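You operate a simulated robot arm through the tools that you are given. There is no shell and no other tool. Be economical: measure what you need, move in short steps, check, and stop when the job is done.

You are at the controls of a simulated robot arm. One attempt, no reset.

JOB
Open the teal-handled drawer, put the small cream cup from the inside of the teal-handled drawer on the ledge shelf from the right of the second bay of the wall shelving and shut the drawer again. Take the yellow duct and leave it on the clear end of the blank table. Take the cream finger from the clear end of the blank table and leave it in the long red tray. Take the brown block and leave it on top of the roller carton. Close the drawer of the pale cabinet. Put the brown tray on the top of the carton bench. Do these in any order. Set down upright: yellow duct, cream finger.

The check looks at the end state, three seconds after you hand in, the way a careful person would. Anything else that was tipped, shoved, dropped, spilled or broken makes it a failure.

ROBOT AND FRAMES
A 6-joint arm with a two-finger gripper on a trunk, on a base that drives. Base frame: it is fixed to the floor where the robot stands at the start and does not move with it; the origin is under the middle of the robot, x ahead of it, y to its left, z up. Units: m, degrees, N and s.
Its first joint turns from -166.0 to 166.0 degrees. Places, roughly: brown block (9x5x3 cm) [-0.5, 1.1, 0.9]; brown tray (15x11x3 cm) [-0.5, 1.6, 0.8]; clear end of the blank table [-0.5, 1.5, 0.8]; cream finger (10x7x13 cm) [-0.2, 1.2, 0.9]; drawer of the pale cabinet [0.4, 3.3, 0.6]; ledge shelf of the second bay of the wall shelving [1, -0.6, 0.9]; long red tray (20x30x5 cm) [-0.3, 1.7, 0.8]; roller carton [1, -0.5, 1.25]; small cream cup (8x8x7 cm) [0.8, -0.2, 0.8]; teal-handled drawer [0.8, -0.1, 0.8]; top of the carton bench [-1.1, 3.4, 0.8]; yellow duct (8x9x17 cm) [0.8, -0.1, 1]. Payload 3.43 kg.
The tool frame sits at the grasp point between the pads (the TCP): z along the fingers, y along the line on which they close. The tips reach 0.02 m beyond it. Largest opening 0.19 m; the body of the gripper starts 0.248 m behind the TCP.
Orientation is told as [roll, pitch, yaw] about the base's x, y, z axes, in that order, counted from this pose: with the fingers straight down and closing along the base's y, the tool's x points along the base's -x, its y along +y and its z along -z.

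CONTROLS
- The arm moves only by the tool drive_tool. Its argument "commands" is a list of rows, each a list of 6 numbers: the shift along the tool's x, y, z in m, then the turn, a rotation vector about the tool's x, y, z in rad. In form: [[tx, ty, tz, wx, wy, wz], ...]. A call has 1 to 12 rows; each row shifts and turns the commanded pose from where the row before left it, along the tool's axes as they then stand. "jaw" is the gripper command, from -1 (fully open) to 1 (shut), values between in proportion, set as the call begins (left out, the last holds). Rows are played at 5 a second. More than 0.05 m and 8.6 degrees between two rows, or a gripper value outside its range, and nothing of the call is played. Where a pose cannot be reached the arm comes as near as it can. A force on the tool above 40 N (or 10 N above the force at the start of the call, whichever is more), or a blocked arm, ends the call early, and 0.2 s more pass. The fingers move at their own pace (about 0.045 m/s each) and stop on an object; they squeeze with about 44 N. The grip force told is the motor's: it shows also when the fingers shut on nothing. Time passes only in rows, and 0.2 s behind the last, so rows that do not move let the fingers close. The reply holds the time, the measured pose of the TCP, the force on the tool along the base axes, the opening and the grip force, in the units named above and with some noise, with the torque about the TCP (base axes, N m) and any sound that the robot's microphone picked up.
- Cameras (640 x 400 px; columns grow to the right, rows downward): "scene" is now at [0.0092, 0.2447, 1.3507]; the picture's right is [0.61, -0.79, 0.00], its down [-0.40, -0.31, -0.87] and it looks along [0.69, 0.53, -0.50] (base axes); focal length 214 px, centre (320, 200). "wrist" rides on the gripper at [0.07, -0.009, -0.288] in the tool frame; the picture's right is [0.12, 0.99, 0.00], its down [-0.96, 0.11, -0.25] and it looks along [-0.25, 0.03, 0.97] (tool axes); focal length 261 px, centre (320, 200). There is no depth. A picture from a camera that has moved, and an enlarged one, comes with that camera's place and axes in the base frame and with its lens. The place of the scene camera against the robot may be out by one fixed shift of up to 0.012 m in any direction.
- camera(camera): a new picture of that camera. The clock stands still meanwhile.
- slide_trunk(by): slides the trunk up (or, below 0, down) by that many m; the arm and the scene camera ride with it, the base frame stays. It gives what a move gives, with no picture.
- drive_base(legs): drives the robot by 1 to 6 legs, each [ahead, turn to the left] in m and degrees, along the robot's own axes; the way and the turn of a leg run together, so that a leg with both is an arc; at most 1.5 m and 180 degrees a leg. The arm and the cameras ride along, it lands a little off, and it stops where it bumps. It gives what a move gives.
- pan_tilt(pan, tilt): turns the head with the scene camera to pan (to the left, within 155 degrees either way) and tilt (down, from -29 to 69), counted from straight ahead of the robot. It gives what a move gives.
- zoom(camera, box): a new picture of the part [left, top, right, bottom] of that camera's present view, enlarged. The clock stands still meanwhile.
- sign_off(): hands the job in; it is judged then, once.

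Go step by step. Nothing tells you exact positions but the pictures and the camera data: compare them with the known pose of the tool, close in by small moves and look again before you grip or let go. The budget is 196 turns and 166 pictures, counting those below and the enlarged ones. Unless the task says otherwise, let go and move clear before handing in, and close with one line.

The tools are called after "Request:" as a command line: name --pt "numbers of a row" for each row, then --argument value for the rest, lists and objects as JSON in quotes. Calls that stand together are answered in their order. drive_tool: Moves the arm, as the interface text tells. Its arguments: {"type":"object","properties":{"commands":{"type":"array","items":{"type":"array","items":{"type":"number"}}},"jaw":{"type":"number"}},"required":["commands"]} The other tools are called the same way: slide_trunk (by) slides the trunk up or down; drive_base (legs) drives the base; pan_tilt (pan, tilt) turns the head that bears the scene camera; camera (camera) takes a picture; zoom (camera, box) takes an enlarged picture of a part of a camera's view; sign_off () hands the job in.

At the start:

```text
time_s: 0.0
eef_pos: [0.2102, 0.8253, 0.9981]
tcp_rot: [-0.1, 0.0, 0.1]
contact_force: [-0.1, -0.3, -0.6]
ft_torque: [0.0, 0.03, 0.02]
grip_width: 0.1901
gripper_force: 0.1
trunk travel left (down, up): [-0.15, 0.09]
robot x, y, heading: [0.0018, 0.0007, 0.3]
head pan, tilt: [36.5, 37.8]
```

scene: 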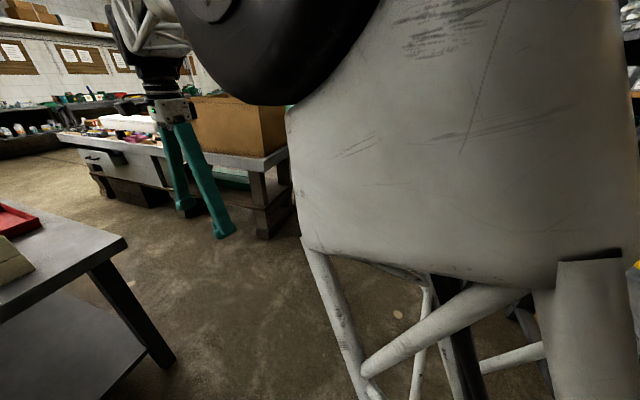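
wrist: 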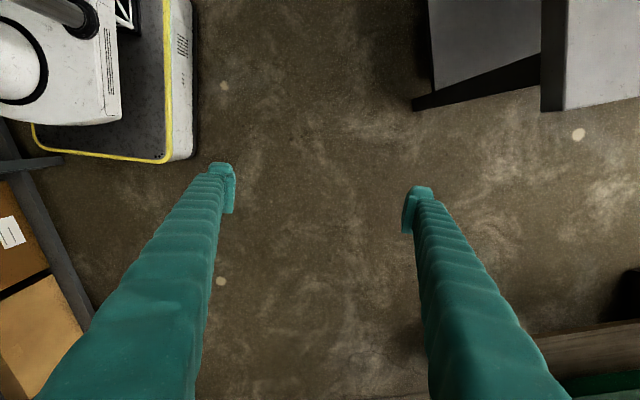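

The arm hangs over the floor to the front-left, with the blank table to its left. I'll look around with the head first.

Request:
pan_tilt --pan -20 --tilt 30

Request:
camera --camera "scene"

Request:
pan_tilt --pan 100 --tilt 30

Request:
camera --camera "scene"

```text
time_s: 1.3
eef_pos: [0.2097, 0.8247, 0.9994]
tcp_rot: [-0.1, 0.1, 0.0]
contact_force: [0.1, -0.9, -0.3]
ft_torque: [0.03, 0.04, 0.0]
grip_width: 0.19
gripper_force: 0.0
trunk travel left (down, up): [-0.15, 0.09]
robot x, y, heading: [0.0001, -0.0012, -0.0]
head pan, tilt: [-20.0, 30.0]
```

```text
163 pictures are left
camera scene: at [0.0226, 0.1586, 1.3506], right [-0.34, -0.94, 0.0], down [-0.47, 0.17, -0.87], along [0.81, -0.3, -0.5], focal length 214 px, centre (320, 200)
```

scene: 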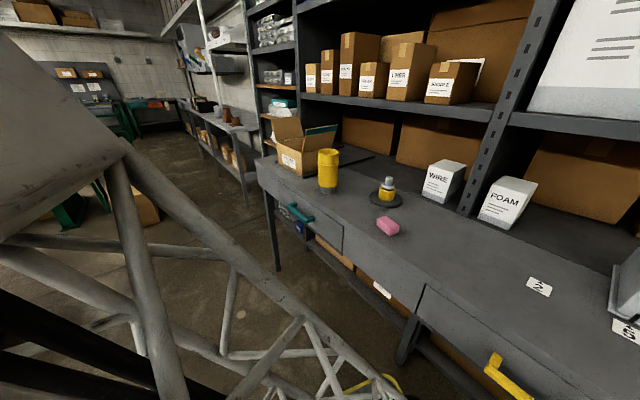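

```text
time_s: 3.3
eef_pos: [0.2091, 0.8263, 0.9975]
tcp_rot: [-0.1, -0.1, 0.0]
contact_force: [0.7, -0.4, 0.9]
ft_torque: [-0.01, 0.0, 0.0]
grip_width: 0.1899
gripper_force: 0.1
trunk travel left (down, up): [-0.15, 0.09]
robot x, y, heading: [0.0015, -0.0029, 0.0]
head pan, tilt: [100.0, 30.0]
```

```text
162 pictures are left
camera scene: at [0.0271, 0.2036, 1.3511], right [0.16, -0.99, 0.0], down [-0.49, -0.08, -0.87], along [0.86, 0.14, -0.49], focal length 214 px, centre (320, 200)
```

scene: 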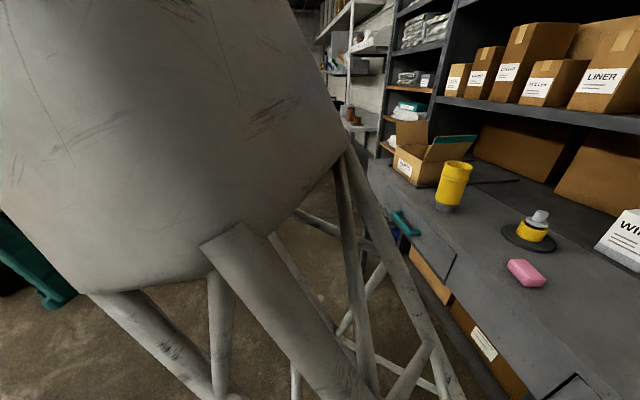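

The picture seems taken before the head arrived; look again.

Request:
camera --camera "scene"

```text
161 pictures are left
camera scene: at [0.0271, 0.2036, 1.3511], right [0.16, -0.99, 0.0], down [-0.49, -0.08, -0.87], along [0.86, 0.14, -0.49], focal length 214 px, centre (320, 200)
```

scene: 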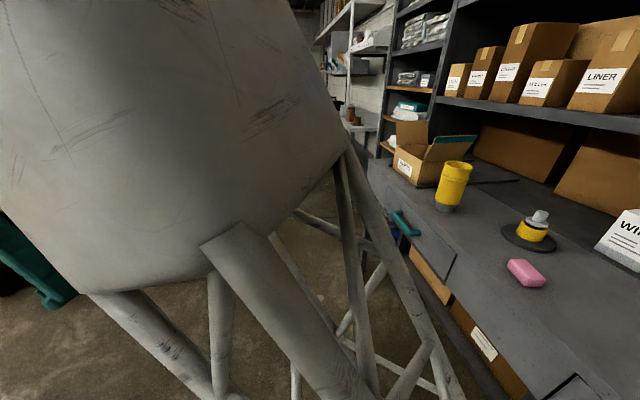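

The head says 100 but the camera looks along about 9 degrees. I'll re-issue and see whether it goes on.

Request:
pan_tilt --pan 60 --tilt 25

Request:
camera --camera "scene"

```text
time_s: 4.3
eef_pos: [0.2096, 0.8234, 1.0028]
tcp_rot: [0.2, -0.1, -0.1]
contact_force: [0.1, -0.5, 0.9]
ft_torque: [0.16, -0.01, -0.01]
grip_width: 0.1901
gripper_force: 0.0
trunk travel left (down, up): [-0.15, 0.09]
robot x, y, heading: [-0.0016, 0.0031, 0.0]
head pan, tilt: [60.0, 25.0]
```

```text
160 pictures are left
camera scene: at [0.0025, 0.2543, 1.3583], right [0.71, -0.71, 0.0], down [-0.3, -0.3, -0.9], along [0.64, 0.64, -0.43], focal length 214 px, centre (320, 200)
```

scene: 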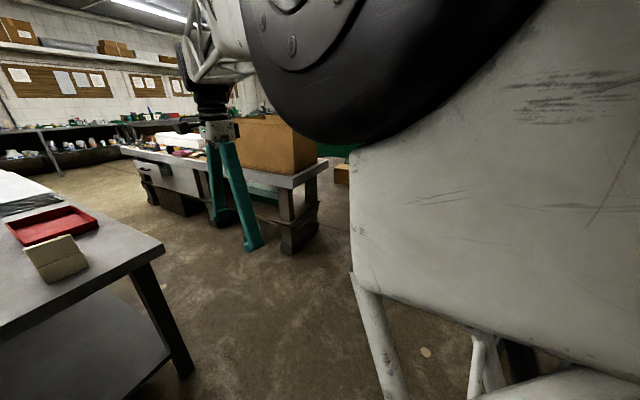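

The head seems to lag. I'll let time pass and look again.

Request:
pan_tilt --pan 100 --tilt 25

Request:
drive_tool --pt "0 0 0 0 0 0" --pt "0 0 0 0 0 0" --pt "0 0 0 0 0 0"

Request:
camera --camera "scene"

```text
time_s: 5.4
eef_pos: [0.2097, 0.8236, 0.9988]
tcp_rot: [-0.1, 0.0, 0.0]
contact_force: [-0.3, 0.7, -0.1]
ft_torque: [0.01, -0.01, -0.04]
grip_width: 0.1902
gripper_force: 0.1
trunk travel left (down, up): [-0.15, 0.09]
robot x, y, heading: [0.0007, 0.0014, 0.0]
head pan, tilt: [100.0, 25.0]
```

```text
time_s: 6.2
eef_pos: [0.2095, 0.8247, 0.9997]
tcp_rot: [-0.1, 0.0, -0.1]
contact_force: [0.5, -0.6, -0.7]
ft_torque: [0.02, 0.05, 0.01]
grip_width: 0.1903
gripper_force: 0.0
trunk travel left (down, up): [-0.15, 0.09]
robot x, y, heading: [-0.0004, -0.0009, -0.1]
head pan, tilt: [100.0, 25.0]
```

```text
159 pictures are left
camera scene: at [-0.0784, 0.2802, 1.3585], right [0.98, 0.17, 0.0], down [0.07, -0.42, -0.91], along [-0.16, 0.89, -0.42], focal length 214 px, centre (320, 200)
```

scene: 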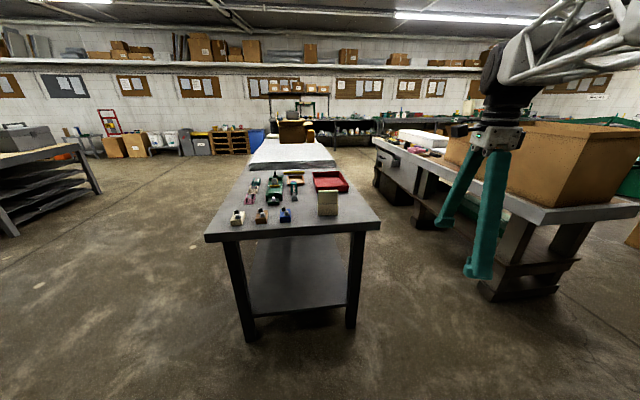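

The head had been lagging; now I see the blank table ahead. Zoom in.

Request:
zoom --camera "scene" --box '[190, 120, 390, 245]'

Request:
zoom --camera "scene" --box '[320, 100, 480, 200]'

Request:
zoom --camera "scene" --box '[0, 80, 320, 280]'

```text
3.20 times, centred on (290, 182) of scene
camera zoom: at [-0.0784, 0.2802, 1.3585], right [0.98, 0.17, 0.0], down [0.07, -0.42, -0.91], along [-0.16, 0.89, -0.42], focal length 686 px, centre (416, 256)
```

zoom: 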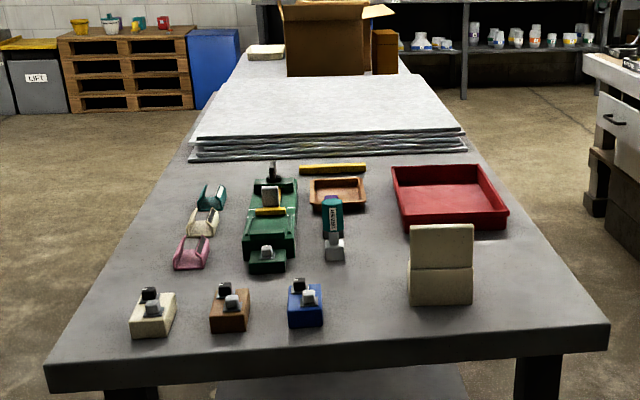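

```text
4.00 times, centred on (400, 150) of scene
camera zoom: at [-0.0784, 0.2802, 1.3585], right [0.98, 0.17, 0.0], down [0.07, -0.42, -0.91], along [-0.16, 0.89, -0.42], focal length 858 px, centre (0, 400)
```

zoom: 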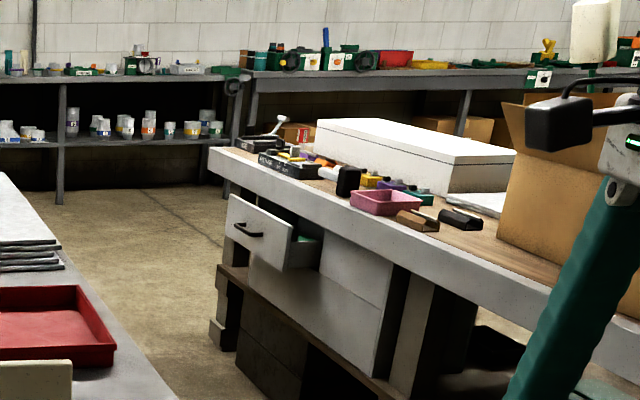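

```text
2.00 times, centred on (160, 180) of scene
camera zoom: at [-0.0784, 0.2802, 1.3585], right [0.98, 0.17, 0.0], down [0.07, -0.42, -0.91], along [-0.16, 0.89, -0.42], focal length 429 px, centre (640, 240)
```

zoom: 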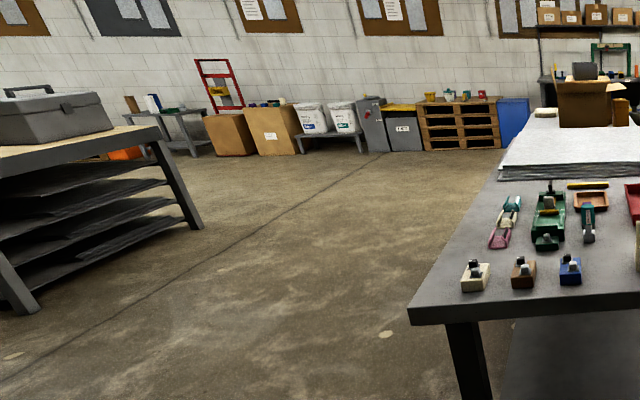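

Blank table understood. Now look at the wall shelving in detail.

Request:
pan_tilt --pan -30 --tilt 15

Request:
drive_tool --pt "0 0 0 0 0 0" --pt "0 0 0 0 0 0" --pt "0 0 0 0 0 0" --pt "0 0 0 0 0 0" --pt "0 0 0 0 0 0" --pt "0 0 0 0 0 0" --pt "0 0 0 0 0 0"

Request:
camera --camera "scene"

Request:
zoom --camera "scene" --box '[180, 80, 420, 230]'

Request:
zoom --camera "scene" --box '[160, 180, 480, 380]'

```text
time_s: 8.3
eef_pos: [0.2099, 0.8257, 0.9982]
tcp_rot: [-0.2, -0.1, 0.0]
contact_force: [-0.6, -0.5, -0.5]
ft_torque: [-0.02, 0.03, 0.0]
grip_width: 0.1902
gripper_force: 0.1
trunk travel left (down, up): [-0.15, 0.09]
robot x, y, heading: [-0.0032, 0.0016, 0.2]
head pan, tilt: [-30.0, 15.0]
```

```text
time_s: 9.9
eef_pos: [0.2093, 0.8246, 0.9976]
tcp_rot: [-0.1, -0.1, 0.1]
contact_force: [-0.6, 1.2, -0.3]
ft_torque: [-0.02, -0.02, -0.02]
grip_width: 0.19
gripper_force: 0.0
trunk travel left (down, up): [-0.15, 0.09]
robot x, y, heading: [-0.0013, 0.0017, -0.1]
head pan, tilt: [-30.0, 15.0]
```

```text
155 pictures are left
camera scene: at [0.0185, 0.1427, 1.3748], right [-0.5, -0.87, 0.0], down [-0.22, 0.13, -0.97], along [0.84, -0.48, -0.26], focal length 214 px, centre (320, 200)
```

scene: 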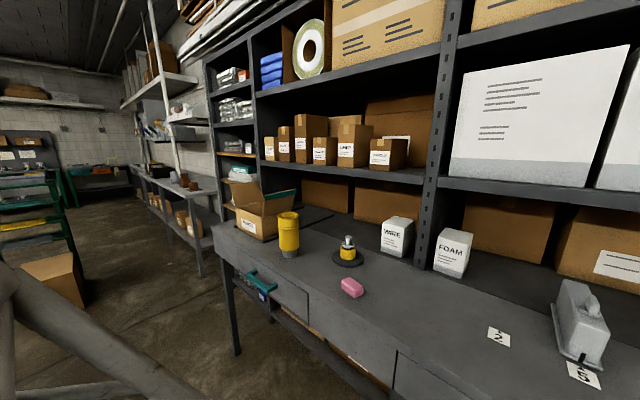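

```text
2.67 times, centred on (300, 155) of scene
camera zoom: at [0.0185, 0.1427, 1.3748], right [-0.5, -0.87, 0.0], down [-0.22, 0.13, -0.97], along [0.84, -0.48, -0.26], focal length 572 px, centre (373, 320)
```

zoom: 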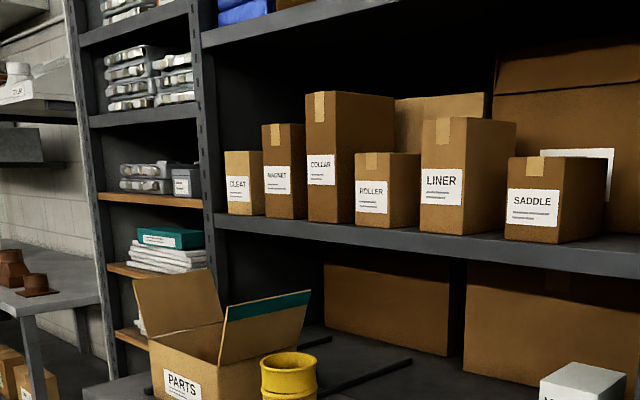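

```text
2.00 times, centred on (320, 280) of scene
camera zoom: at [0.0185, 0.1427, 1.3748], right [-0.5, -0.87, 0.0], down [-0.22, 0.13, -0.97], along [0.84, -0.48, -0.26], focal length 429 px, centre (320, 40)
```

zoom: 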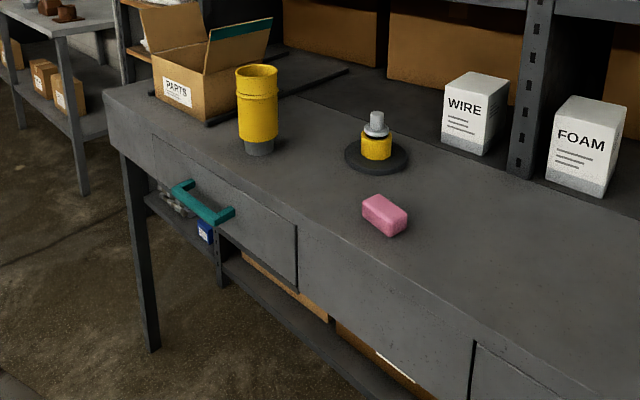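

The bench is turned by about 20°, with its drawer facing +y-ish; the duct stands behind the drawer near (0.85,-0.17). I raise the arm and swing it toward it.

Request:
drive_tool --pt "0 0 -0.05 0 0 0" --pt "0 0 -0.05 0 0 0" --pt "0 0 -0.05 0 0 0" --pt "0 0 -0.05 0 0 0" --pt "0 0 -0.05 0 0 0" --pt "-0.035 -0.035 0 0 0 -0.05" --pt "-0.035 -0.035 0 0 0 -0.05" --pt "-0.035 -0.035 0 0 0 -0.05" --pt "-0.035 -0.035 0 0 0 -0.05" --pt "-0.035 -0.035 0 0 0 -0.05" --pt "-0.035 -0.035 0 0 0 -0.05" --pt "-0.035 -0.035 0 0 0 -0.05"

```text
time_s: 12.5
eef_pos: [0.482, 0.6041, 1.2261]
tcp_rot: [-0.1, 0.0, 20.1]
contact_force: [-0.1, 0.3, -0.2]
ft_torque: [-0.09, -0.19, 0.01]
grip_width: 0.19
gripper_force: 0.0
out of reach, approached as far as the arm can: row 5
trunk travel left (down, up): [-0.15, 0.09]
robot x, y, heading: [0.0017, 0.0001, 0.1]
head pan, tilt: [-30.0, 15.0]
```

Request:
drive_tool --pt "-0.0067 -0.047 0 0 0 0" --pt "-0.0067 -0.047 0 0 0 0" --pt "-0.0067 -0.047 0 0 0 0" --pt "-0.0067 -0.047 0 0 0 0" --pt "-0.0067 -0.047 0 0 0 0" --pt "-0.0067 -0.047 0 0 0 0" --pt "-0.0067 -0.047 0 0 0 0" --pt "-0.0067 -0.047 0 0 0 0" --pt "-0.0067 -0.047 0 0 0 0" --pt "-0.0067 -0.047 0 0 0 0" --pt "-0.0067 -0.047 0 0 0 0" --pt "-0.0067 -0.047 0 0 0 0"

Request:
camera --camera "wrist"

Request:
camera --camera "scene"

```text
time_s: 15.1
eef_pos: [0.7531, 0.1024, 1.2235]
tcp_rot: [-0.1, 0.0, 20.0]
contact_force: [0.3, 0.2, 0.5]
ft_torque: [-0.18, -0.12, 0.0]
grip_width: 0.19
gripper_force: 0.1
trunk travel left (down, up): [-0.15, 0.09]
robot x, y, heading: [-0.0025, 0.001, -0.1]
head pan, tilt: [-30.0, 15.0]
```

```text
152 pictures are left
camera wrist: at [0.6905, 0.0697, 1.5117], right [-0.45, 0.89, 0.0], down [0.86, 0.44, 0.25], along [0.22, 0.11, -0.97], focal length 261 px, centre (320, 200)
```

wrist: 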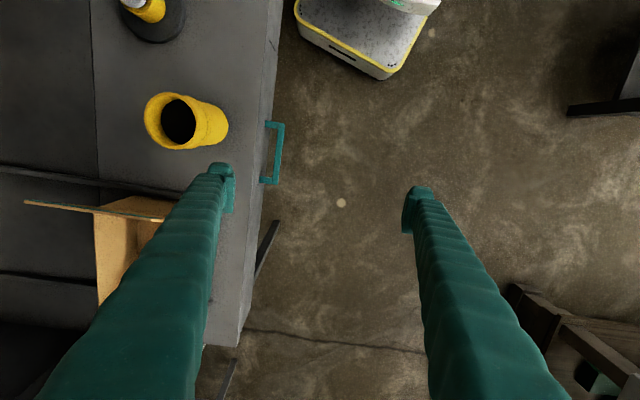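

```text
151 pictures are left
camera scene: at [0.0183, 0.1428, 1.3748], right [-0.5, -0.87, 0.0], down [-0.22, 0.13, -0.97], along [0.84, -0.48, -0.26], focal length 214 px, centre (320, 200)
```

scene: 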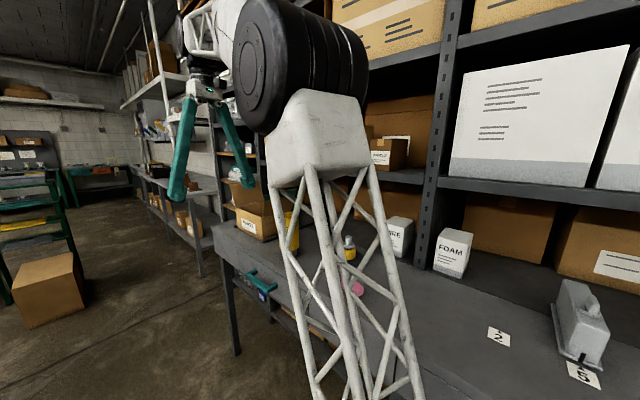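

Triangulating, the bench top is about z 0.915, and the duct's at (0.785,-0.15) with top ~1.09. I move over it and check.

Request:
drive_tool --pt "0.0094 -0.0413 0 0 0 0" --pt "0.0094 -0.0413 0 0 0 0" --pt "0.0094 -0.0413 0 0 0 0" --pt "0.0094 -0.0413 0 0 0 0" --pt "0.0094 -0.0413 0 0 0 0" --pt "0.0094 -0.0413 0 0 0 0"

Request:
camera --camera "wrist"

```text
time_s: 16.5
eef_pos: [0.7855, -0.1499, 1.2249]
tcp_rot: [-0.1, -0.1, 20.0]
contact_force: [-0.8, 0.7, 0.2]
ft_torque: [-0.2, -0.06, 0.01]
grip_width: 0.1902
gripper_force: 0.1
trunk travel left (down, up): [-0.15, 0.09]
robot x, y, heading: [0.0024, -0.0021, -0.2]
head pan, tilt: [-30.0, 15.0]
```

```text
150 pictures are left
camera wrist: at [0.7224, -0.182, 1.514], right [-0.45, 0.89, 0.0], down [0.86, 0.44, 0.25], along [0.22, 0.11, -0.97], focal length 261 px, centre (320, 200)
```

wrist: 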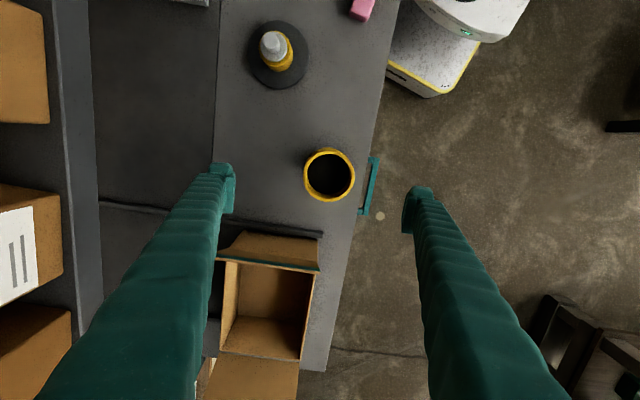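

The duct is nicely between the fingers. Lowering onto it and gripping.

Request:
drive_tool --pt "0.007 0.012 0.04 0 0 0" --pt "0 0 0.05 0 0 0" --pt "0 0 0.05 0 0 0" --pt "0 0 0.05 0 0 0" --pt "0 0 0.015 0 0 0"

Request:
drive_tool --pt "0 0 0 0 0 0" --pt "0 0 0 0 0 0" --pt "0 0 0 0 0 0" --pt "0 0 0 0 0 0" --pt "0 0 0 0 0 0" --pt "0 0 0 0 0 0" --pt "0 0 0 0 0 0" --pt "0 0 0 0 0 0" --jaw 1

Request:
camera --camera "wrist"

```text
time_s: 17.7
eef_pos: [0.7758, -0.1412, 1.02]
tcp_rot: [0.0, 0.1, 19.9]
contact_force: [-0.7, -1.0, -0.4]
ft_torque: [0.04, 0.01, -0.01]
grip_width: 0.1899
gripper_force: 0.1
trunk travel left (down, up): [-0.15, 0.09]
robot x, y, heading: [-0.0021, -0.001, -0.1]
head pan, tilt: [-30.0, 15.0]
```

```text
time_s: 19.5
eef_pos: [0.7758, -0.14, 1.0214]
tcp_rot: [-0.1, 0.0, 20.0]
contact_force: [-0.3, 0.2, 1.2]
ft_torque: [-0.06, 0.0, -0.02]
grip_width: 0.081
gripper_force: 43.8
trunk travel left (down, up): [-0.15, 0.09]
robot x, y, heading: [-0.0005, -0.0, -0.1]
head pan, tilt: [-30.0, 15.0]
```

```text
149 pictures are left
camera wrist: at [0.7134, -0.1734, 1.3094], right [-0.45, 0.89, 0.0], down [0.86, 0.44, 0.25], along [0.22, 0.11, -0.97], focal length 261 px, centre (320, 200)
```

wrist: 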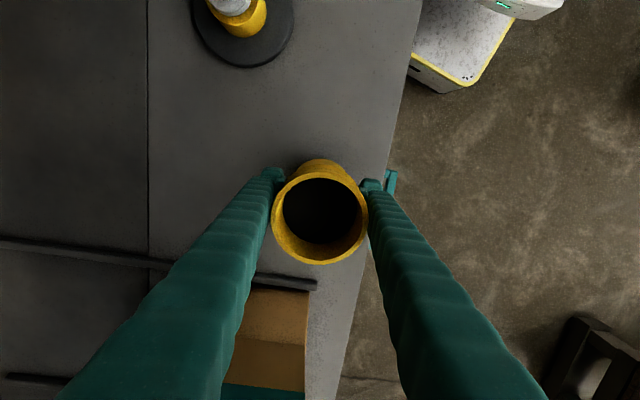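

The duct is held. I lift it clear and look down around the base before driving.

Request:
drive_tool --pt "0 0 -0.05 0 0 0" --pt "0 0 -0.05 0 0 0" --pt "0 0 -0.05 0 0 0" --pt "0 0.05 -0.03 0 0 0" --pt "0 0.05 0 0 0 0" --pt "0 0.05 0 0 0 0" --pt "0 0.05 0 0 0 0" --pt "0 0.05 0 0 0 0" --pt "0 0.05 0 0 0 0" --pt "0 0.05 0 0 0 0"

Request:
pan_tilt --pan -70 --tilt 60

Request:
drive_tool --pt "0 0 0 0 0 0" --pt "0 0 0 0 0 0" --pt "0 0 0 0 0 0" --pt "0 0 0 0 0 0"

Request:
camera --camera "scene"

Request:
pan_tilt --pan -150 --tilt 50

Request:
drive_tool --pt "0 0 0 0 0 0" --pt "0 0 0 0 0 0" --pt "0 0 0 0 0 0" --pt "0 0 0 0 0 0" --pt "0 0 0 0 0 0"

Request:
camera --camera "scene"

```text
refused: row 4 steps farther than a row can; nothing moved
```

```text
time_s: 20.6
eef_pos: [0.7756, -0.1408, 1.0207]
tcp_rot: [0.0, -0.1, 20.0]
contact_force: [-0.6, 0.6, 2.0]
ft_torque: [-0.09, 0.03, -0.01]
grip_width: 0.0812
gripper_force: 43.6
trunk travel left (down, up): [-0.15, 0.09]
robot x, y, heading: [0.0022, -0.0022, 0.1]
head pan, tilt: [-70.0, 60.0]
```

```text
time_s: 21.6
eef_pos: [0.7758, -0.1411, 1.022]
tcp_rot: [0.1, -0.1, 20.0]
contact_force: [-0.9, 0.4, 2.9]
ft_torque: [-0.05, 0.02, -0.04]
grip_width: 0.0813
gripper_force: 44.9
trunk travel left (down, up): [-0.15, 0.09]
robot x, y, heading: [0.0007, -0.0014, 0.0]
head pan, tilt: [-70.0, 60.0]
```

```text
148 pictures are left
camera scene: at [-0.0396, 0.1263, 1.3086], right [-0.94, -0.34, 0.0], down [-0.3, 0.81, -0.5], along [0.17, -0.47, -0.87], focal length 214 px, centre (320, 200)
```

scene: 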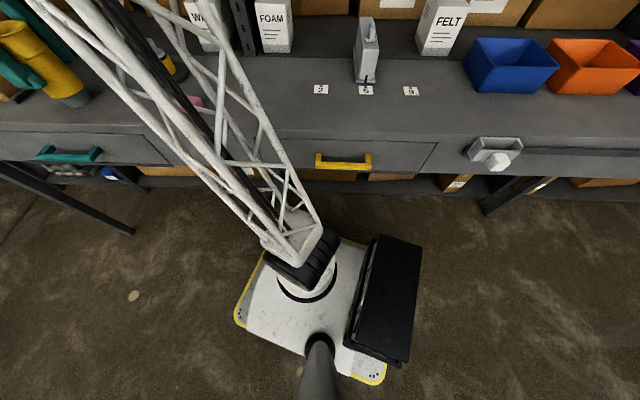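

```text
time_s: 23.2
eef_pos: [0.7748, -0.1416, 1.022]
tcp_rot: [-0.1, -0.1, 20.0]
contact_force: [-0.7, 0.7, 1.9]
ft_torque: [-0.05, 0.01, -0.05]
grip_width: 0.0812
gripper_force: 44.2
trunk travel left (down, up): [-0.15, 0.09]
robot x, y, heading: [0.0015, -0.0019, 0.1]
head pan, tilt: [-150.0, 50.0]
```

```text
time_s: 24.4
eef_pos: [0.7759, -0.1423, 1.0207]
tcp_rot: [0.0, 0.1, 20.0]
contact_force: [-1.0, 0.2, 0.4]
ft_torque: [-0.07, 0.02, -0.02]
grip_width: 0.081
gripper_force: 43.4
trunk travel left (down, up): [-0.15, 0.09]
robot x, y, heading: [0.0011, -0.0018, 0.2]
head pan, tilt: [-150.0, 50.0]
```

```text
147 pictures are left
camera scene: at [-0.129, 0.1504, 1.3212], right [-0.5, 0.87, 0.0], down [0.66, 0.38, -0.64], along [-0.56, -0.32, -0.77], focal length 214 px, centre (320, 200)
```

scene: 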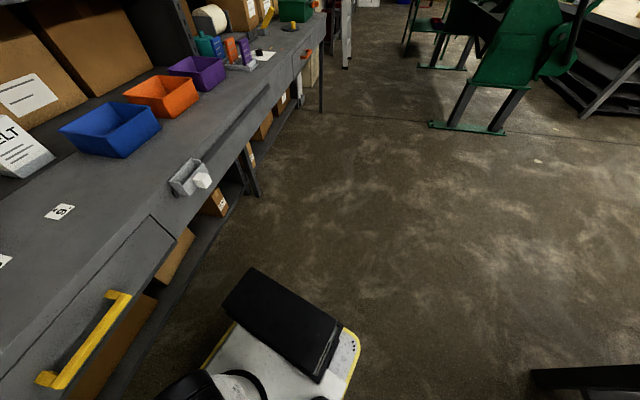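

The base has room; I'll back off along the bench first. Now lift the duct and swing the arm to the robot's left side.

Request:
drive_tool --pt "0 0 -0.05 0 0 0" --pt "0 0 -0.05 0 0 0" --pt "0 0 -0.05 0 0 0" --pt "0 0 -0.03 0 0 0" --pt "0 0.05 0 0 0 0" --pt "0 0.05 0 0 0 0" --pt "0 0.05 0 0 0 0" --pt "0 0.05 0 0 0 0" --pt "0 0.05 0 0 0 0" --pt "0 0.05 0 0 0 0" --pt "0 0.05 0 0 0 0" --pt "0 0.05 0 0 0 0"

Request:
drive_tool --pt "0.02 0.04 0 0 0 0" --pt "0.02 0.04 0 0 0 0" --pt "0.04 0.02 0 0 0 0" --pt "0.04 0.02 0 0 0 0" --pt "0.04 0.02 0 0 0 0" --pt "0.04 0.02 0 0 0 0" --pt "0.045 0.01 0 0 0 0" --pt "0.045 0.01 0 0 0 0" --pt "0.045 0.01 0 0 0 0"

```text
time_s: 27.0
eef_pos: [0.6363, 0.2369, 1.1995]
tcp_rot: [0.1, 0.0, 20.0]
contact_force: [0.4, -1.6, -1.9]
ft_torque: [0.19, 0.05, 0.01]
grip_width: 0.081
gripper_force: 43.5
trunk travel left (down, up): [-0.15, 0.09]
robot x, y, heading: [-0.0011, 0.0006, -0.3]
head pan, tilt: [-150.0, 50.0]
```

```text
time_s: 29.0
eef_pos: [0.2568, 0.2989, 1.1994]
tcp_rot: [-0.1, 0.1, 20.0]
contact_force: [0.9, 0.1, -3.2]
ft_torque: [-0.13, 0.11, -0.03]
grip_width: 0.0809
gripper_force: 43.3
trunk travel left (down, up): [-0.15, 0.09]
robot x, y, heading: [0.0028, -0.0012, -0.0]
head pan, tilt: [-150.0, 50.0]
```

Request:
drive_tool --pt "0.012 0.045 0 0 0 0" --pt "0.012 0.045 0 0 0 0" --pt "0.012 0.045 0 0 0 0" --pt "0.012 0.045 0 0 0 0"

Request:
drive_base --legs '[[-0.5, 0], [0, 40]]'

Request:
pan_tilt --pan 0 --tilt 35

Request:
drive_tool --pt "0 0 0 0 0 0" --pt "0 0 0 0 0 0" --pt "0 0 0 0 0 0" --pt "0 0 0 0 0 0" --pt "0 0 0 0 0 0" --pt "0 0 0 0 0 0" --pt "0 0 0 0 0 0"

Request:
camera --camera "scene"

```text
time_s: 30.0
eef_pos: [0.1531, 0.4518, 1.1997]
tcp_rot: [0.0, 0.0, 20.0]
contact_force: [0.2, -0.4, -1.5]
ft_torque: [0.22, 0.03, 0.01]
grip_width: 0.0809
gripper_force: 43.9
trunk travel left (down, up): [-0.15, 0.09]
robot x, y, heading: [0.0007, 0.0007, -0.0]
head pan, tilt: [-150.0, 50.0]
```

```text
time_s: 34.9
eef_pos: [-0.6742, 0.4475, 1.1996]
tcp_rot: [0.0, 0.1, 59.6]
contact_force: [0.4, 0.5, -2.4]
ft_torque: [-0.01, -0.01, -0.01]
grip_width: 0.0809
gripper_force: 43.9
trunk travel left (down, up): [-0.15, 0.09]
robot x, y, heading: [-0.4997, 0.0013, 39.4]
head pan, tilt: [-150.0, 50.0]
```

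```text
time_s: 37.2
eef_pos: [-0.6733, 0.4479, 1.1992]
tcp_rot: [-0.1, 0.1, 59.6]
contact_force: [0.4, 0.8, -2.4]
ft_torque: [-0.02, 0.0, -0.01]
grip_width: 0.0808
gripper_force: 43.3
trunk travel left (down, up): [-0.15, 0.09]
robot x, y, heading: [-0.5015, 0.0032, 39.9]
head pan, tilt: [0.0, 35.0]
```

```text
time_s: 38.8
eef_pos: [-0.6726, 0.4466, 1.1998]
tcp_rot: [0.0, 0.0, 59.6]
contact_force: [0.2, -0.6, -2.5]
ft_torque: [0.02, 0.0, 0.03]
grip_width: 0.0808
gripper_force: 44.8
trunk travel left (down, up): [-0.15, 0.09]
robot x, y, heading: [-0.5002, 0.0022, 39.5]
head pan, tilt: [0.0, 35.0]
```

```text
146 pictures are left
camera scene: at [-0.6181, 0.0449, 1.3378], right [-0.73, -0.69, 0.0], down [-0.43, 0.45, -0.78], along [0.54, -0.57, -0.62], focal length 214 px, centre (320, 200)
```

scene: 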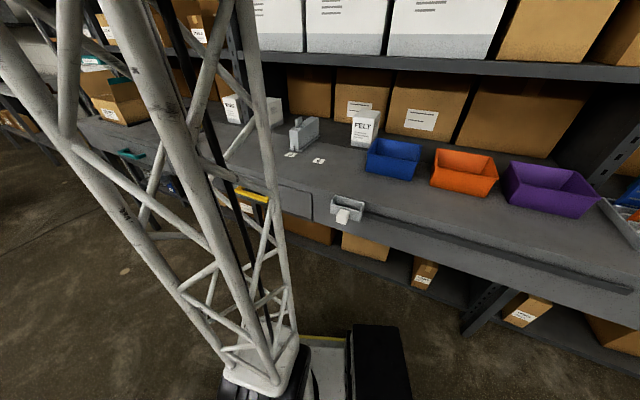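

Path ahead should be clear floor. Drive to the aisle mouth.

Request:
drive_base --legs '[[1.2, 0]]'

Request:
camera --camera "scene"

```text
time_s: 44.8
eef_pos: [0.2233, 1.2012, 1.2]
tcp_rot: [0.0, 0.0, 60.4]
contact_force: [-0.2, 0.3, -2.0]
ft_torque: [0.0, 0.01, 0.0]
grip_width: 0.0806
gripper_force: 44.2
trunk travel left (down, up): [-0.15, 0.09]
robot x, y, heading: [0.3955, 0.7604, 40.3]
head pan, tilt: [0.0, 35.0]
```

```text
145 pictures are left
camera scene: at [0.284, 0.7997, 1.3388], right [-0.72, -0.7, 0.0], down [-0.43, 0.44, -0.79], along [0.55, -0.57, -0.61], focal length 214 px, centre (320, 200)
```

scene: 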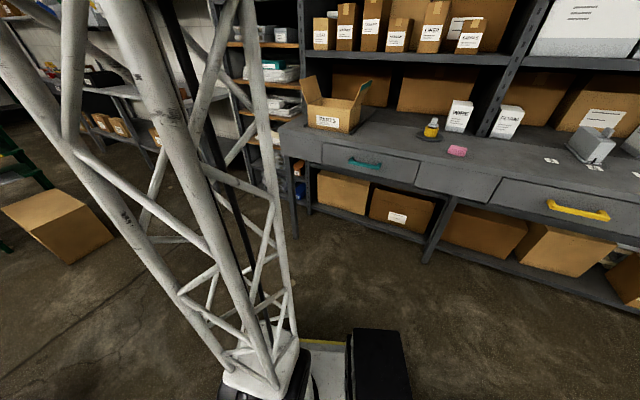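

The head stalled on the way; re-issue its command.

Request:
pan_tilt --pan 40 --tilt 35

Request:
camera --camera "scene"

```text
time_s: 45.9
eef_pos: [0.2232, 1.2014, 1.1992]
tcp_rot: [-0.1, 0.0, 60.4]
contact_force: [-0.1, -0.6, -2.0]
ft_torque: [0.03, 0.02, -0.02]
grip_width: 0.0804
gripper_force: 43.7
trunk travel left (down, up): [-0.15, 0.09]
robot x, y, heading: [0.3994, 0.7627, 40.4]
head pan, tilt: [40.0, 35.0]
```

```text
144 pictures are left
camera scene: at [0.2841, 0.7996, 1.339], right [-0.72, -0.7, 0.0], down [-0.43, 0.44, -0.79], along [0.55, -0.57, -0.61], focal length 214 px, centre (320, 200)
```

scene: 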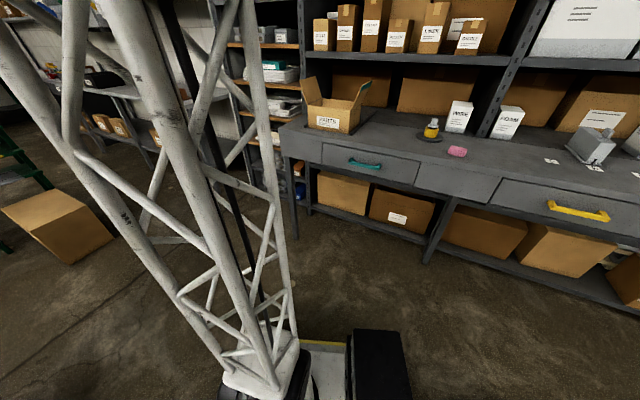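

The lattice boom blocks the head. I move the arm forward a little to free it.

Request:
drive_tool --pt "-0.046 -0.017 0 0 0 0" --pt "-0.046 -0.017 0 0 0 0" --pt "-0.046 -0.017 0 0 0 0" --pt "-0.046 -0.017 0 0 0 0" --pt "-0.046 -0.017 0 0 0 0"

Request:
pan_tilt --pan 40 --tilt 35

Request:
camera --camera "scene"

```text
time_s: 47.1
eef_pos: [0.4093, 1.3622, 1.1972]
tcp_rot: [-0.3, 0.3, 60.4]
contact_force: [-0.6, -1.1, -1.2]
ft_torque: [0.19, -0.17, 0.04]
grip_width: 0.0804
gripper_force: 44.4
trunk travel left (down, up): [-0.15, 0.09]
robot x, y, heading: [0.4038, 0.7586, 40.6]
head pan, tilt: [40.0, 35.0]
```

```text
time_s: 47.7
eef_pos: [0.409, 1.3609, 1.1991]
tcp_rot: [0.0, 0.1, 60.3]
contact_force: [0.2, -0.5, -2.4]
ft_torque: [0.03, -0.02, 0.03]
grip_width: 0.0804
gripper_force: 43.5
trunk travel left (down, up): [-0.15, 0.09]
robot x, y, heading: [0.3993, 0.7567, 40.3]
head pan, tilt: [40.0, 35.0]
```

```text
143 pictures are left
camera scene: at [0.3086, 0.8245, 1.3633], right [-0.4, -0.92, 0.0], down [-0.35, 0.15, -0.93], along [0.85, -0.37, -0.38], focal length 214 px, centre (320, 200)
```

scene: 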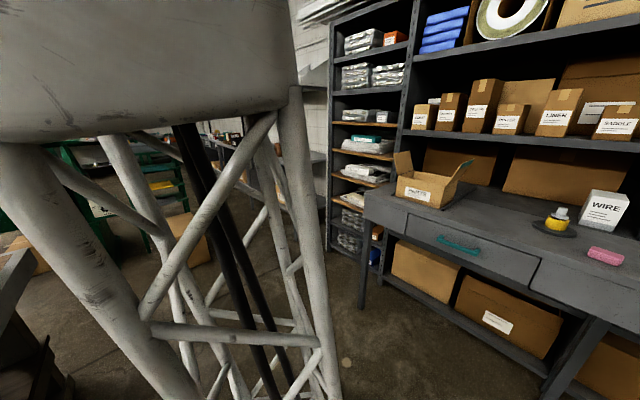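

Request:
drive_tool --pt "0 0 0 0 0 0" --pt "0 0 0 0 0 0" --pt "0 0 0 0 0 0" --pt "0 0 0 0 0 0" --pt "0 0 0 0 0 0" --pt "0 0 0 0 0 0"

Request:
camera --camera "scene"

```text
time_s: 49.1
eef_pos: [0.4083, 1.3619, 1.1987]
tcp_rot: [-0.1, -0.1, 60.4]
contact_force: [0.2, 0.4, -1.9]
ft_torque: [-0.02, -0.01, 0.0]
grip_width: 0.0806
gripper_force: 44.4
trunk travel left (down, up): [-0.15, 0.09]
robot x, y, heading: [0.4002, 0.76, 40.2]
head pan, tilt: [40.0, 35.0]
```

```text
142 pictures are left
camera scene: at [0.3087, 0.8248, 1.3632], right [-0.4, -0.92, 0.0], down [-0.35, 0.15, -0.93], along [0.85, -0.37, -0.38], focal length 214 px, centre (320, 200)
```

scene: 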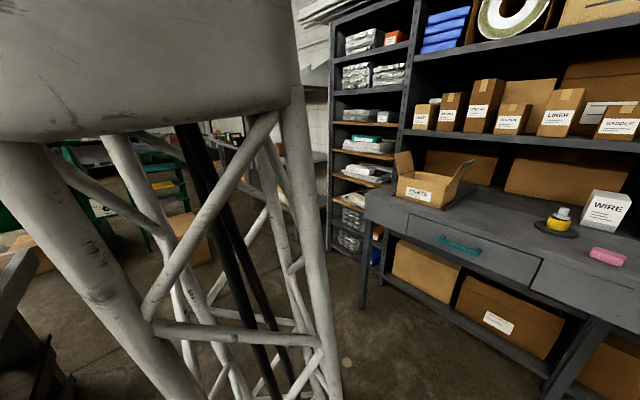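

The arm still blocks it; I swing it further to the robot's front.

Request:
drive_tool --pt "-0.003 -0.047 0 0 0 0" --pt "-0.003 -0.047 0 0 0 0" --pt "-0.003 -0.047 0 0 0 0" --pt "-0.003 -0.047 0 0 0 0" --pt "-0.003 -0.047 0 0 0 0" --pt "-0.003 -0.047 0 0 0 0" --pt "-0.003 -0.047 0 0 0 0" --pt "-0.003 -0.047 0 0 0 0" --pt "-0.003 -0.047 0 0 0 0" --pt "-0.003 -0.047 0 0 0 0"

Request:
pan_tilt --pan 60 --tilt 35

Request:
drive_tool --pt "0 0 0 0 0 0" --pt "0 0 0 0 0 0" --pt "0 0 0 0 0 0" --pt "0 0 0 0 0 0" --pt "0 0 0 0 0 0" --pt "0 0 0 0 0 0"

Request:
camera --camera "scene"

```text
time_s: 51.3
eef_pos: [0.8328, 1.1523, 1.2008]
tcp_rot: [-0.1, 0.1, 60.4]
contact_force: [-0.7, 0.6, -2.3]
ft_torque: [-0.03, -0.17, -0.01]
grip_width: 0.0799
gripper_force: 44.0
trunk travel left (down, up): [-0.15, 0.09]
robot x, y, heading: [0.3964, 0.757, 40.1]
head pan, tilt: [40.0, 35.0]
```

```text
time_s: 52.1
eef_pos: [0.8328, 1.1527, 1.2013]
tcp_rot: [0.0, 0.1, 60.4]
contact_force: [-0.1, 0.7, -2.2]
ft_torque: [0.01, 0.0, -0.01]
grip_width: 0.0803
gripper_force: 43.7
trunk travel left (down, up): [-0.15, 0.09]
robot x, y, heading: [0.3969, 0.7586, 40.4]
head pan, tilt: [60.0, 35.0]
```

```text
time_s: 53.5
eef_pos: [0.8314, 1.152, 1.2001]
tcp_rot: [-0.1, 0.0, 60.3]
contact_force: [0.9, 1.0, -2.5]
ft_torque: [0.0, 0.02, 0.01]
grip_width: 0.08
gripper_force: 44.1
trunk travel left (down, up): [-0.15, 0.09]
robot x, y, heading: [0.4042, 0.7598, 40.6]
head pan, tilt: [60.0, 35.0]
```

```text
141 pictures are left
camera scene: at [0.2078, 0.9481, 1.3429], right [0.98, 0.18, 0.0], down [0.1, -0.56, -0.82], along [-0.15, 0.81, -0.57], focal length 214 px, centre (320, 200)
```

scene: 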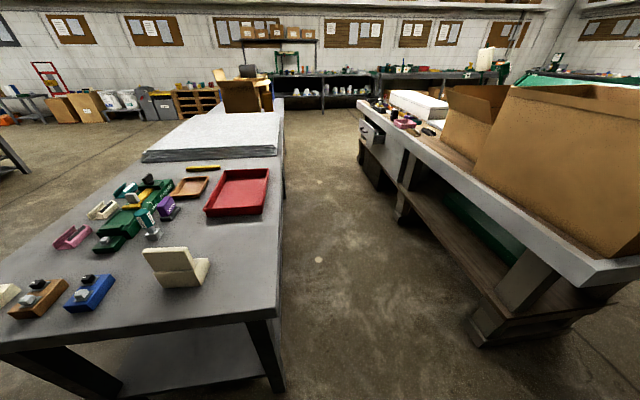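

Clear view: the aisle right of the table is free. I'll drive in and turn to face the table.

Request:
drive_base --legs '[[0, 48], [0.79, 0]]'

Request:
drive_base --legs '[[0, 108]]'

Request:
camera --camera "wrist"

Request:
camera --camera "scene"

```text
time_s: 60.0
eef_pos: [0.4125, 2.127, 1.1995]
tcp_rot: [-0.1, 0.0, 108.5]
contact_force: [-0.7, 0.4, -2.4]
ft_torque: [0.0, 0.01, -0.01]
grip_width: 0.0795
gripper_force: 44.1
trunk travel left (down, up): [-0.15, 0.09]
robot x, y, heading: [0.4139, 1.5462, 88.6]
head pan, tilt: [60.0, 35.0]
```

```text
time_s: 65.3
eef_pos: [-0.1283, 1.332, 1.1996]
tcp_rot: [0.0, 0.0, -140.9]
contact_force: [0.3, -0.4, -2.9]
ft_torque: [0.0, 0.0, 0.0]
grip_width: 0.0793
gripper_force: 44.2
trunk travel left (down, up): [-0.15, 0.09]
robot x, y, heading: [0.4202, 1.5423, -160.9]
head pan, tilt: [60.0, 35.0]
```

```text
140 pictures are left
camera wrist: at [-0.0778, 1.3822, 1.4881], right [0.72, -0.7, 0.0], down [-0.67, -0.7, 0.25], along [-0.17, -0.18, -0.97], focal length 261 px, centre (320, 200)
```

wrist: 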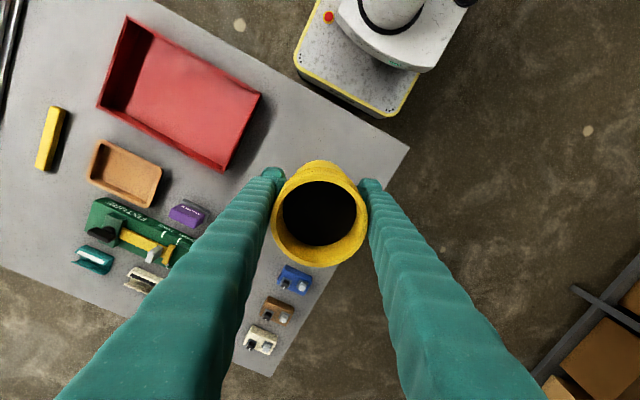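

```text
139 pictures are left
camera scene: at [0.5203, 1.2777, 1.3429], right [-0.98, 0.19, 0.0], down [0.11, 0.56, -0.82], along [-0.16, -0.8, -0.57], focal length 214 px, centre (320, 200)
```

scene: 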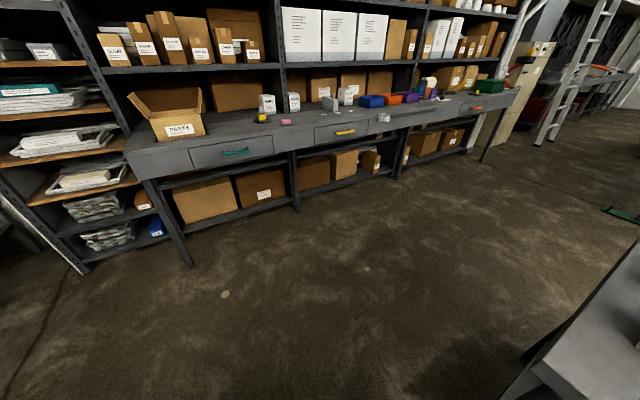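

I face the table. The duct hangs just beside the hidden cream finger; I'll set it at about (-0.11,1.38), between finger and red tray, near the right edge.

Request:
drive_tool --pt "0.044 -0.02 0 0 0 0" --pt "0 -0.006 0.04 0 0 0" --pt "0 0 0.05 0 0 0" --pt "0 0 0.05 0 0 0" --pt "0 0 0.05 0 0 0" --pt "0 0 0.05 0 0 0"

Request:
camera --camera "wrist"

```text
time_s: 66.7
eef_pos: [-0.1117, 1.3794, 0.9583]
tcp_rot: [-0.1, 0.0, -140.9]
contact_force: [0.2, -0.1, -1.8]
ft_torque: [-0.03, 0.06, -0.03]
grip_width: 0.0792
gripper_force: 44.5
trunk travel left (down, up): [-0.15, 0.09]
robot x, y, heading: [0.4219, 1.5396, -160.9]
head pan, tilt: [60.0, 35.0]
```

```text
138 pictures are left
camera wrist: at [-0.0604, 1.4296, 1.246], right [0.72, -0.7, 0.0], down [-0.67, -0.7, 0.25], along [-0.17, -0.18, -0.97], focal length 261 px, centre (320, 200)
```

wrist: 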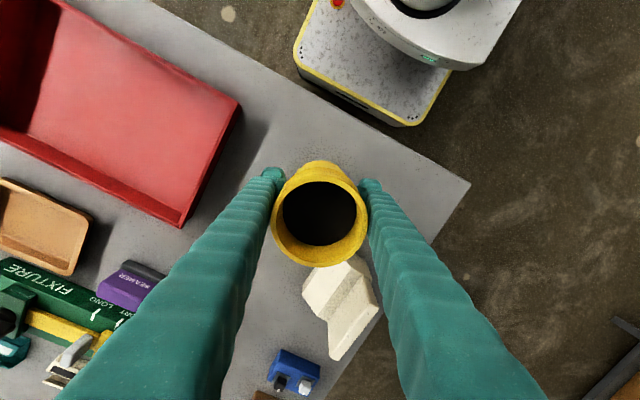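

Shift 5 cm toward the tray to leave more room to the cream finger, then lower gently.

Request:
drive_tool --pt "0.018 -0.046 0 0 0 0" --pt "0 0 0.015 0 0 0" --pt "0 0 0.01 0 0 0" --pt "0 0 0.006 0 0 0" --pt "0 0 0.006 0 0 0" --pt "0 0 0.006 0 0 0" --pt "0 0 0.006 0 0 0"

```text
time_s: 67.8
eef_pos: [-0.1245, 1.4277, 0.9317]
tcp_rot: [-0.3, -0.1, -140.8]
contact_force: [8.5, 0.3, 27.6]
ft_torque: [0.33, -0.07, -0.12]
grip_width: 0.0792
gripper_force: 43.6
trunk travel left (down, up): [-0.15, 0.09]
robot x, y, heading: [0.419, 1.5387, -160.9]
head pan, tilt: [60.0, 35.0]
stopped in row 5: the force on the tool passed its limit at 42 N (the readings are from after the stop); the commanded pose is now the measured one
```

Contact at 0.93: the table is at about z 0.825. I ease off and release.

Request:
drive_tool --pt "0 0 -0.003 0 0 0" --pt "0 0 0 0 0 0"

Request:
drive_tool --pt "0 0 0 0 0 0" --pt "0 0 0 0 0 0" --pt "0 0 0 0 0 0" --pt "0 0 0 0 0 0" --pt "0 0 -0.03 0 0 0" --pt "0 0 -0.04 0 0 0" --pt "0 0 -0.05 0 0 0" --pt "0 0 -0.05 0 0 0" --pt "0 0 -0.05 0 0 0" --pt "0 0 -0.05 0 0 0" --jaw -0.3

Request:
camera --camera "wrist"

```text
time_s: 68.4
eef_pos: [-0.1269, 1.427, 0.9313]
tcp_rot: [-0.1, -0.1, -140.8]
contact_force: [0.7, -0.2, -2.4]
ft_torque: [-0.01, 0.0, 0.0]
grip_width: 0.0793
gripper_force: 43.5
trunk travel left (down, up): [-0.15, 0.09]
robot x, y, heading: [0.4171, 1.5423, -161.0]
head pan, tilt: [60.0, 35.0]
```

```text
time_s: 70.6
eef_pos: [-0.1234, 1.4271, 1.2014]
tcp_rot: [-0.1, -0.1, -140.9]
contact_force: [-0.8, 0.5, 0.1]
ft_torque: [0.03, -0.07, 0.01]
grip_width: 0.1234
gripper_force: 0.0
trunk travel left (down, up): [-0.15, 0.09]
robot x, y, heading: [0.4154, 1.5385, -161.3]
head pan, tilt: [60.0, 35.0]
```

```text
137 pictures are left
camera wrist: at [-0.0727, 1.4776, 1.4889], right [0.72, -0.7, 0.0], down [-0.67, -0.7, 0.25], along [-0.17, -0.18, -0.97], focal length 261 px, centre (320, 200)
```

wrist: 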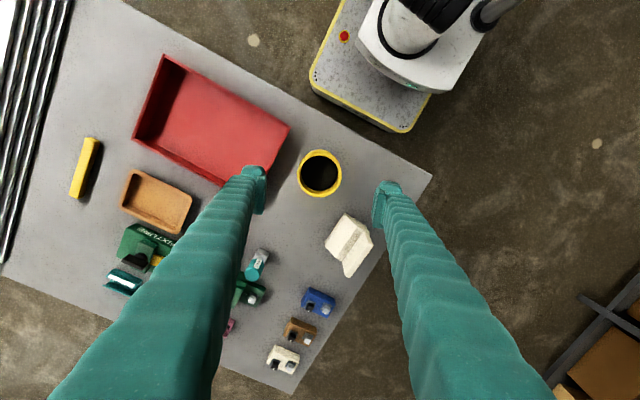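

Duct stands. Now examine the cream finger.

Request:
zoom --camera "wrist" --box '[270, 180, 430, 280]'

Request:
pan_tilt --pan 10 --tilt 40

Request:
drive_tool --pt "0 0 0 0 0 0" --pt "0 0 0 0 0 0" --pt "0 0 0 0 0 0"

Request:
camera --camera "scene"

```text
4.00 times, centred on (350, 230) of wrist
camera zoom: at [-0.0727, 1.4776, 1.4889], right [0.72, -0.7, 0.0], down [-0.67, -0.7, 0.25], along [-0.17, -0.18, -0.97], focal length 1043 px, centre (200, 80)
```

zoom: 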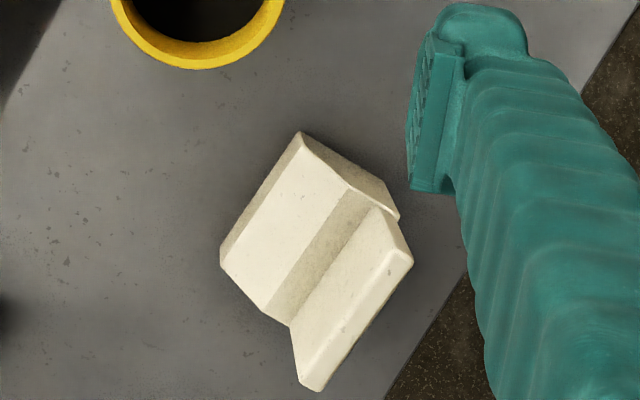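

```text
time_s: 71.8
eef_pos: [-0.1237, 1.4269, 1.1993]
tcp_rot: [-0.1, -0.1, -141.0]
contact_force: [0.0, 0.3, 0.1]
ft_torque: [-0.02, -0.01, -0.01]
grip_width: 0.1235
gripper_force: 0.2
trunk travel left (down, up): [-0.15, 0.09]
robot x, y, heading: [0.4187, 1.5398, -160.6]
head pan, tilt: [10.0, 40.0]
```

```text
time_s: 72.6
eef_pos: [-0.1239, 1.4253, 1.2008]
tcp_rot: [-0.1, -0.1, -141.0]
contact_force: [-0.7, -0.2, -0.6]
ft_torque: [0.0, 0.03, 0.01]
grip_width: 0.1234
gripper_force: 0.1
trunk travel left (down, up): [-0.15, 0.09]
robot x, y, heading: [0.4201, 1.5421, -160.9]
head pan, tilt: [10.0, 40.0]
```

```text
135 pictures are left
camera scene: at [0.4629, 1.323, 1.3353], right [-0.49, 0.87, 0.0], down [0.56, 0.31, -0.77], along [-0.67, -0.37, -0.64], focal length 214 px, centre (320, 200)
```

scene: 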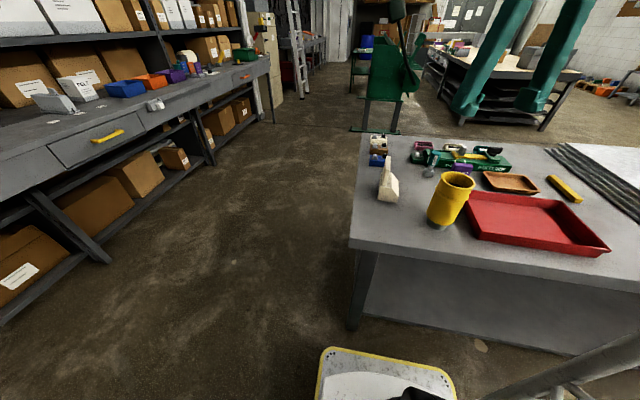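

Request:
zoom --camera "scene" --box '[340, 120, 500, 220]'

```text
4.00 times, centred on (420, 170) of scene
camera zoom: at [0.4629, 1.323, 1.3353], right [-0.49, 0.87, 0.0], down [0.56, 0.31, -0.77], along [-0.67, -0.37, -0.64], focal length 858 px, centre (-80, 320)
```

zoom: 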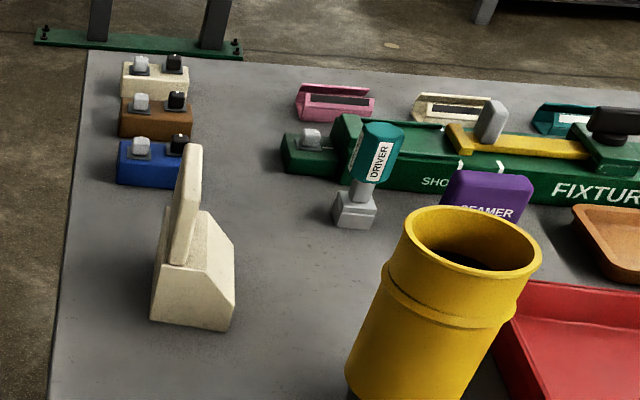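

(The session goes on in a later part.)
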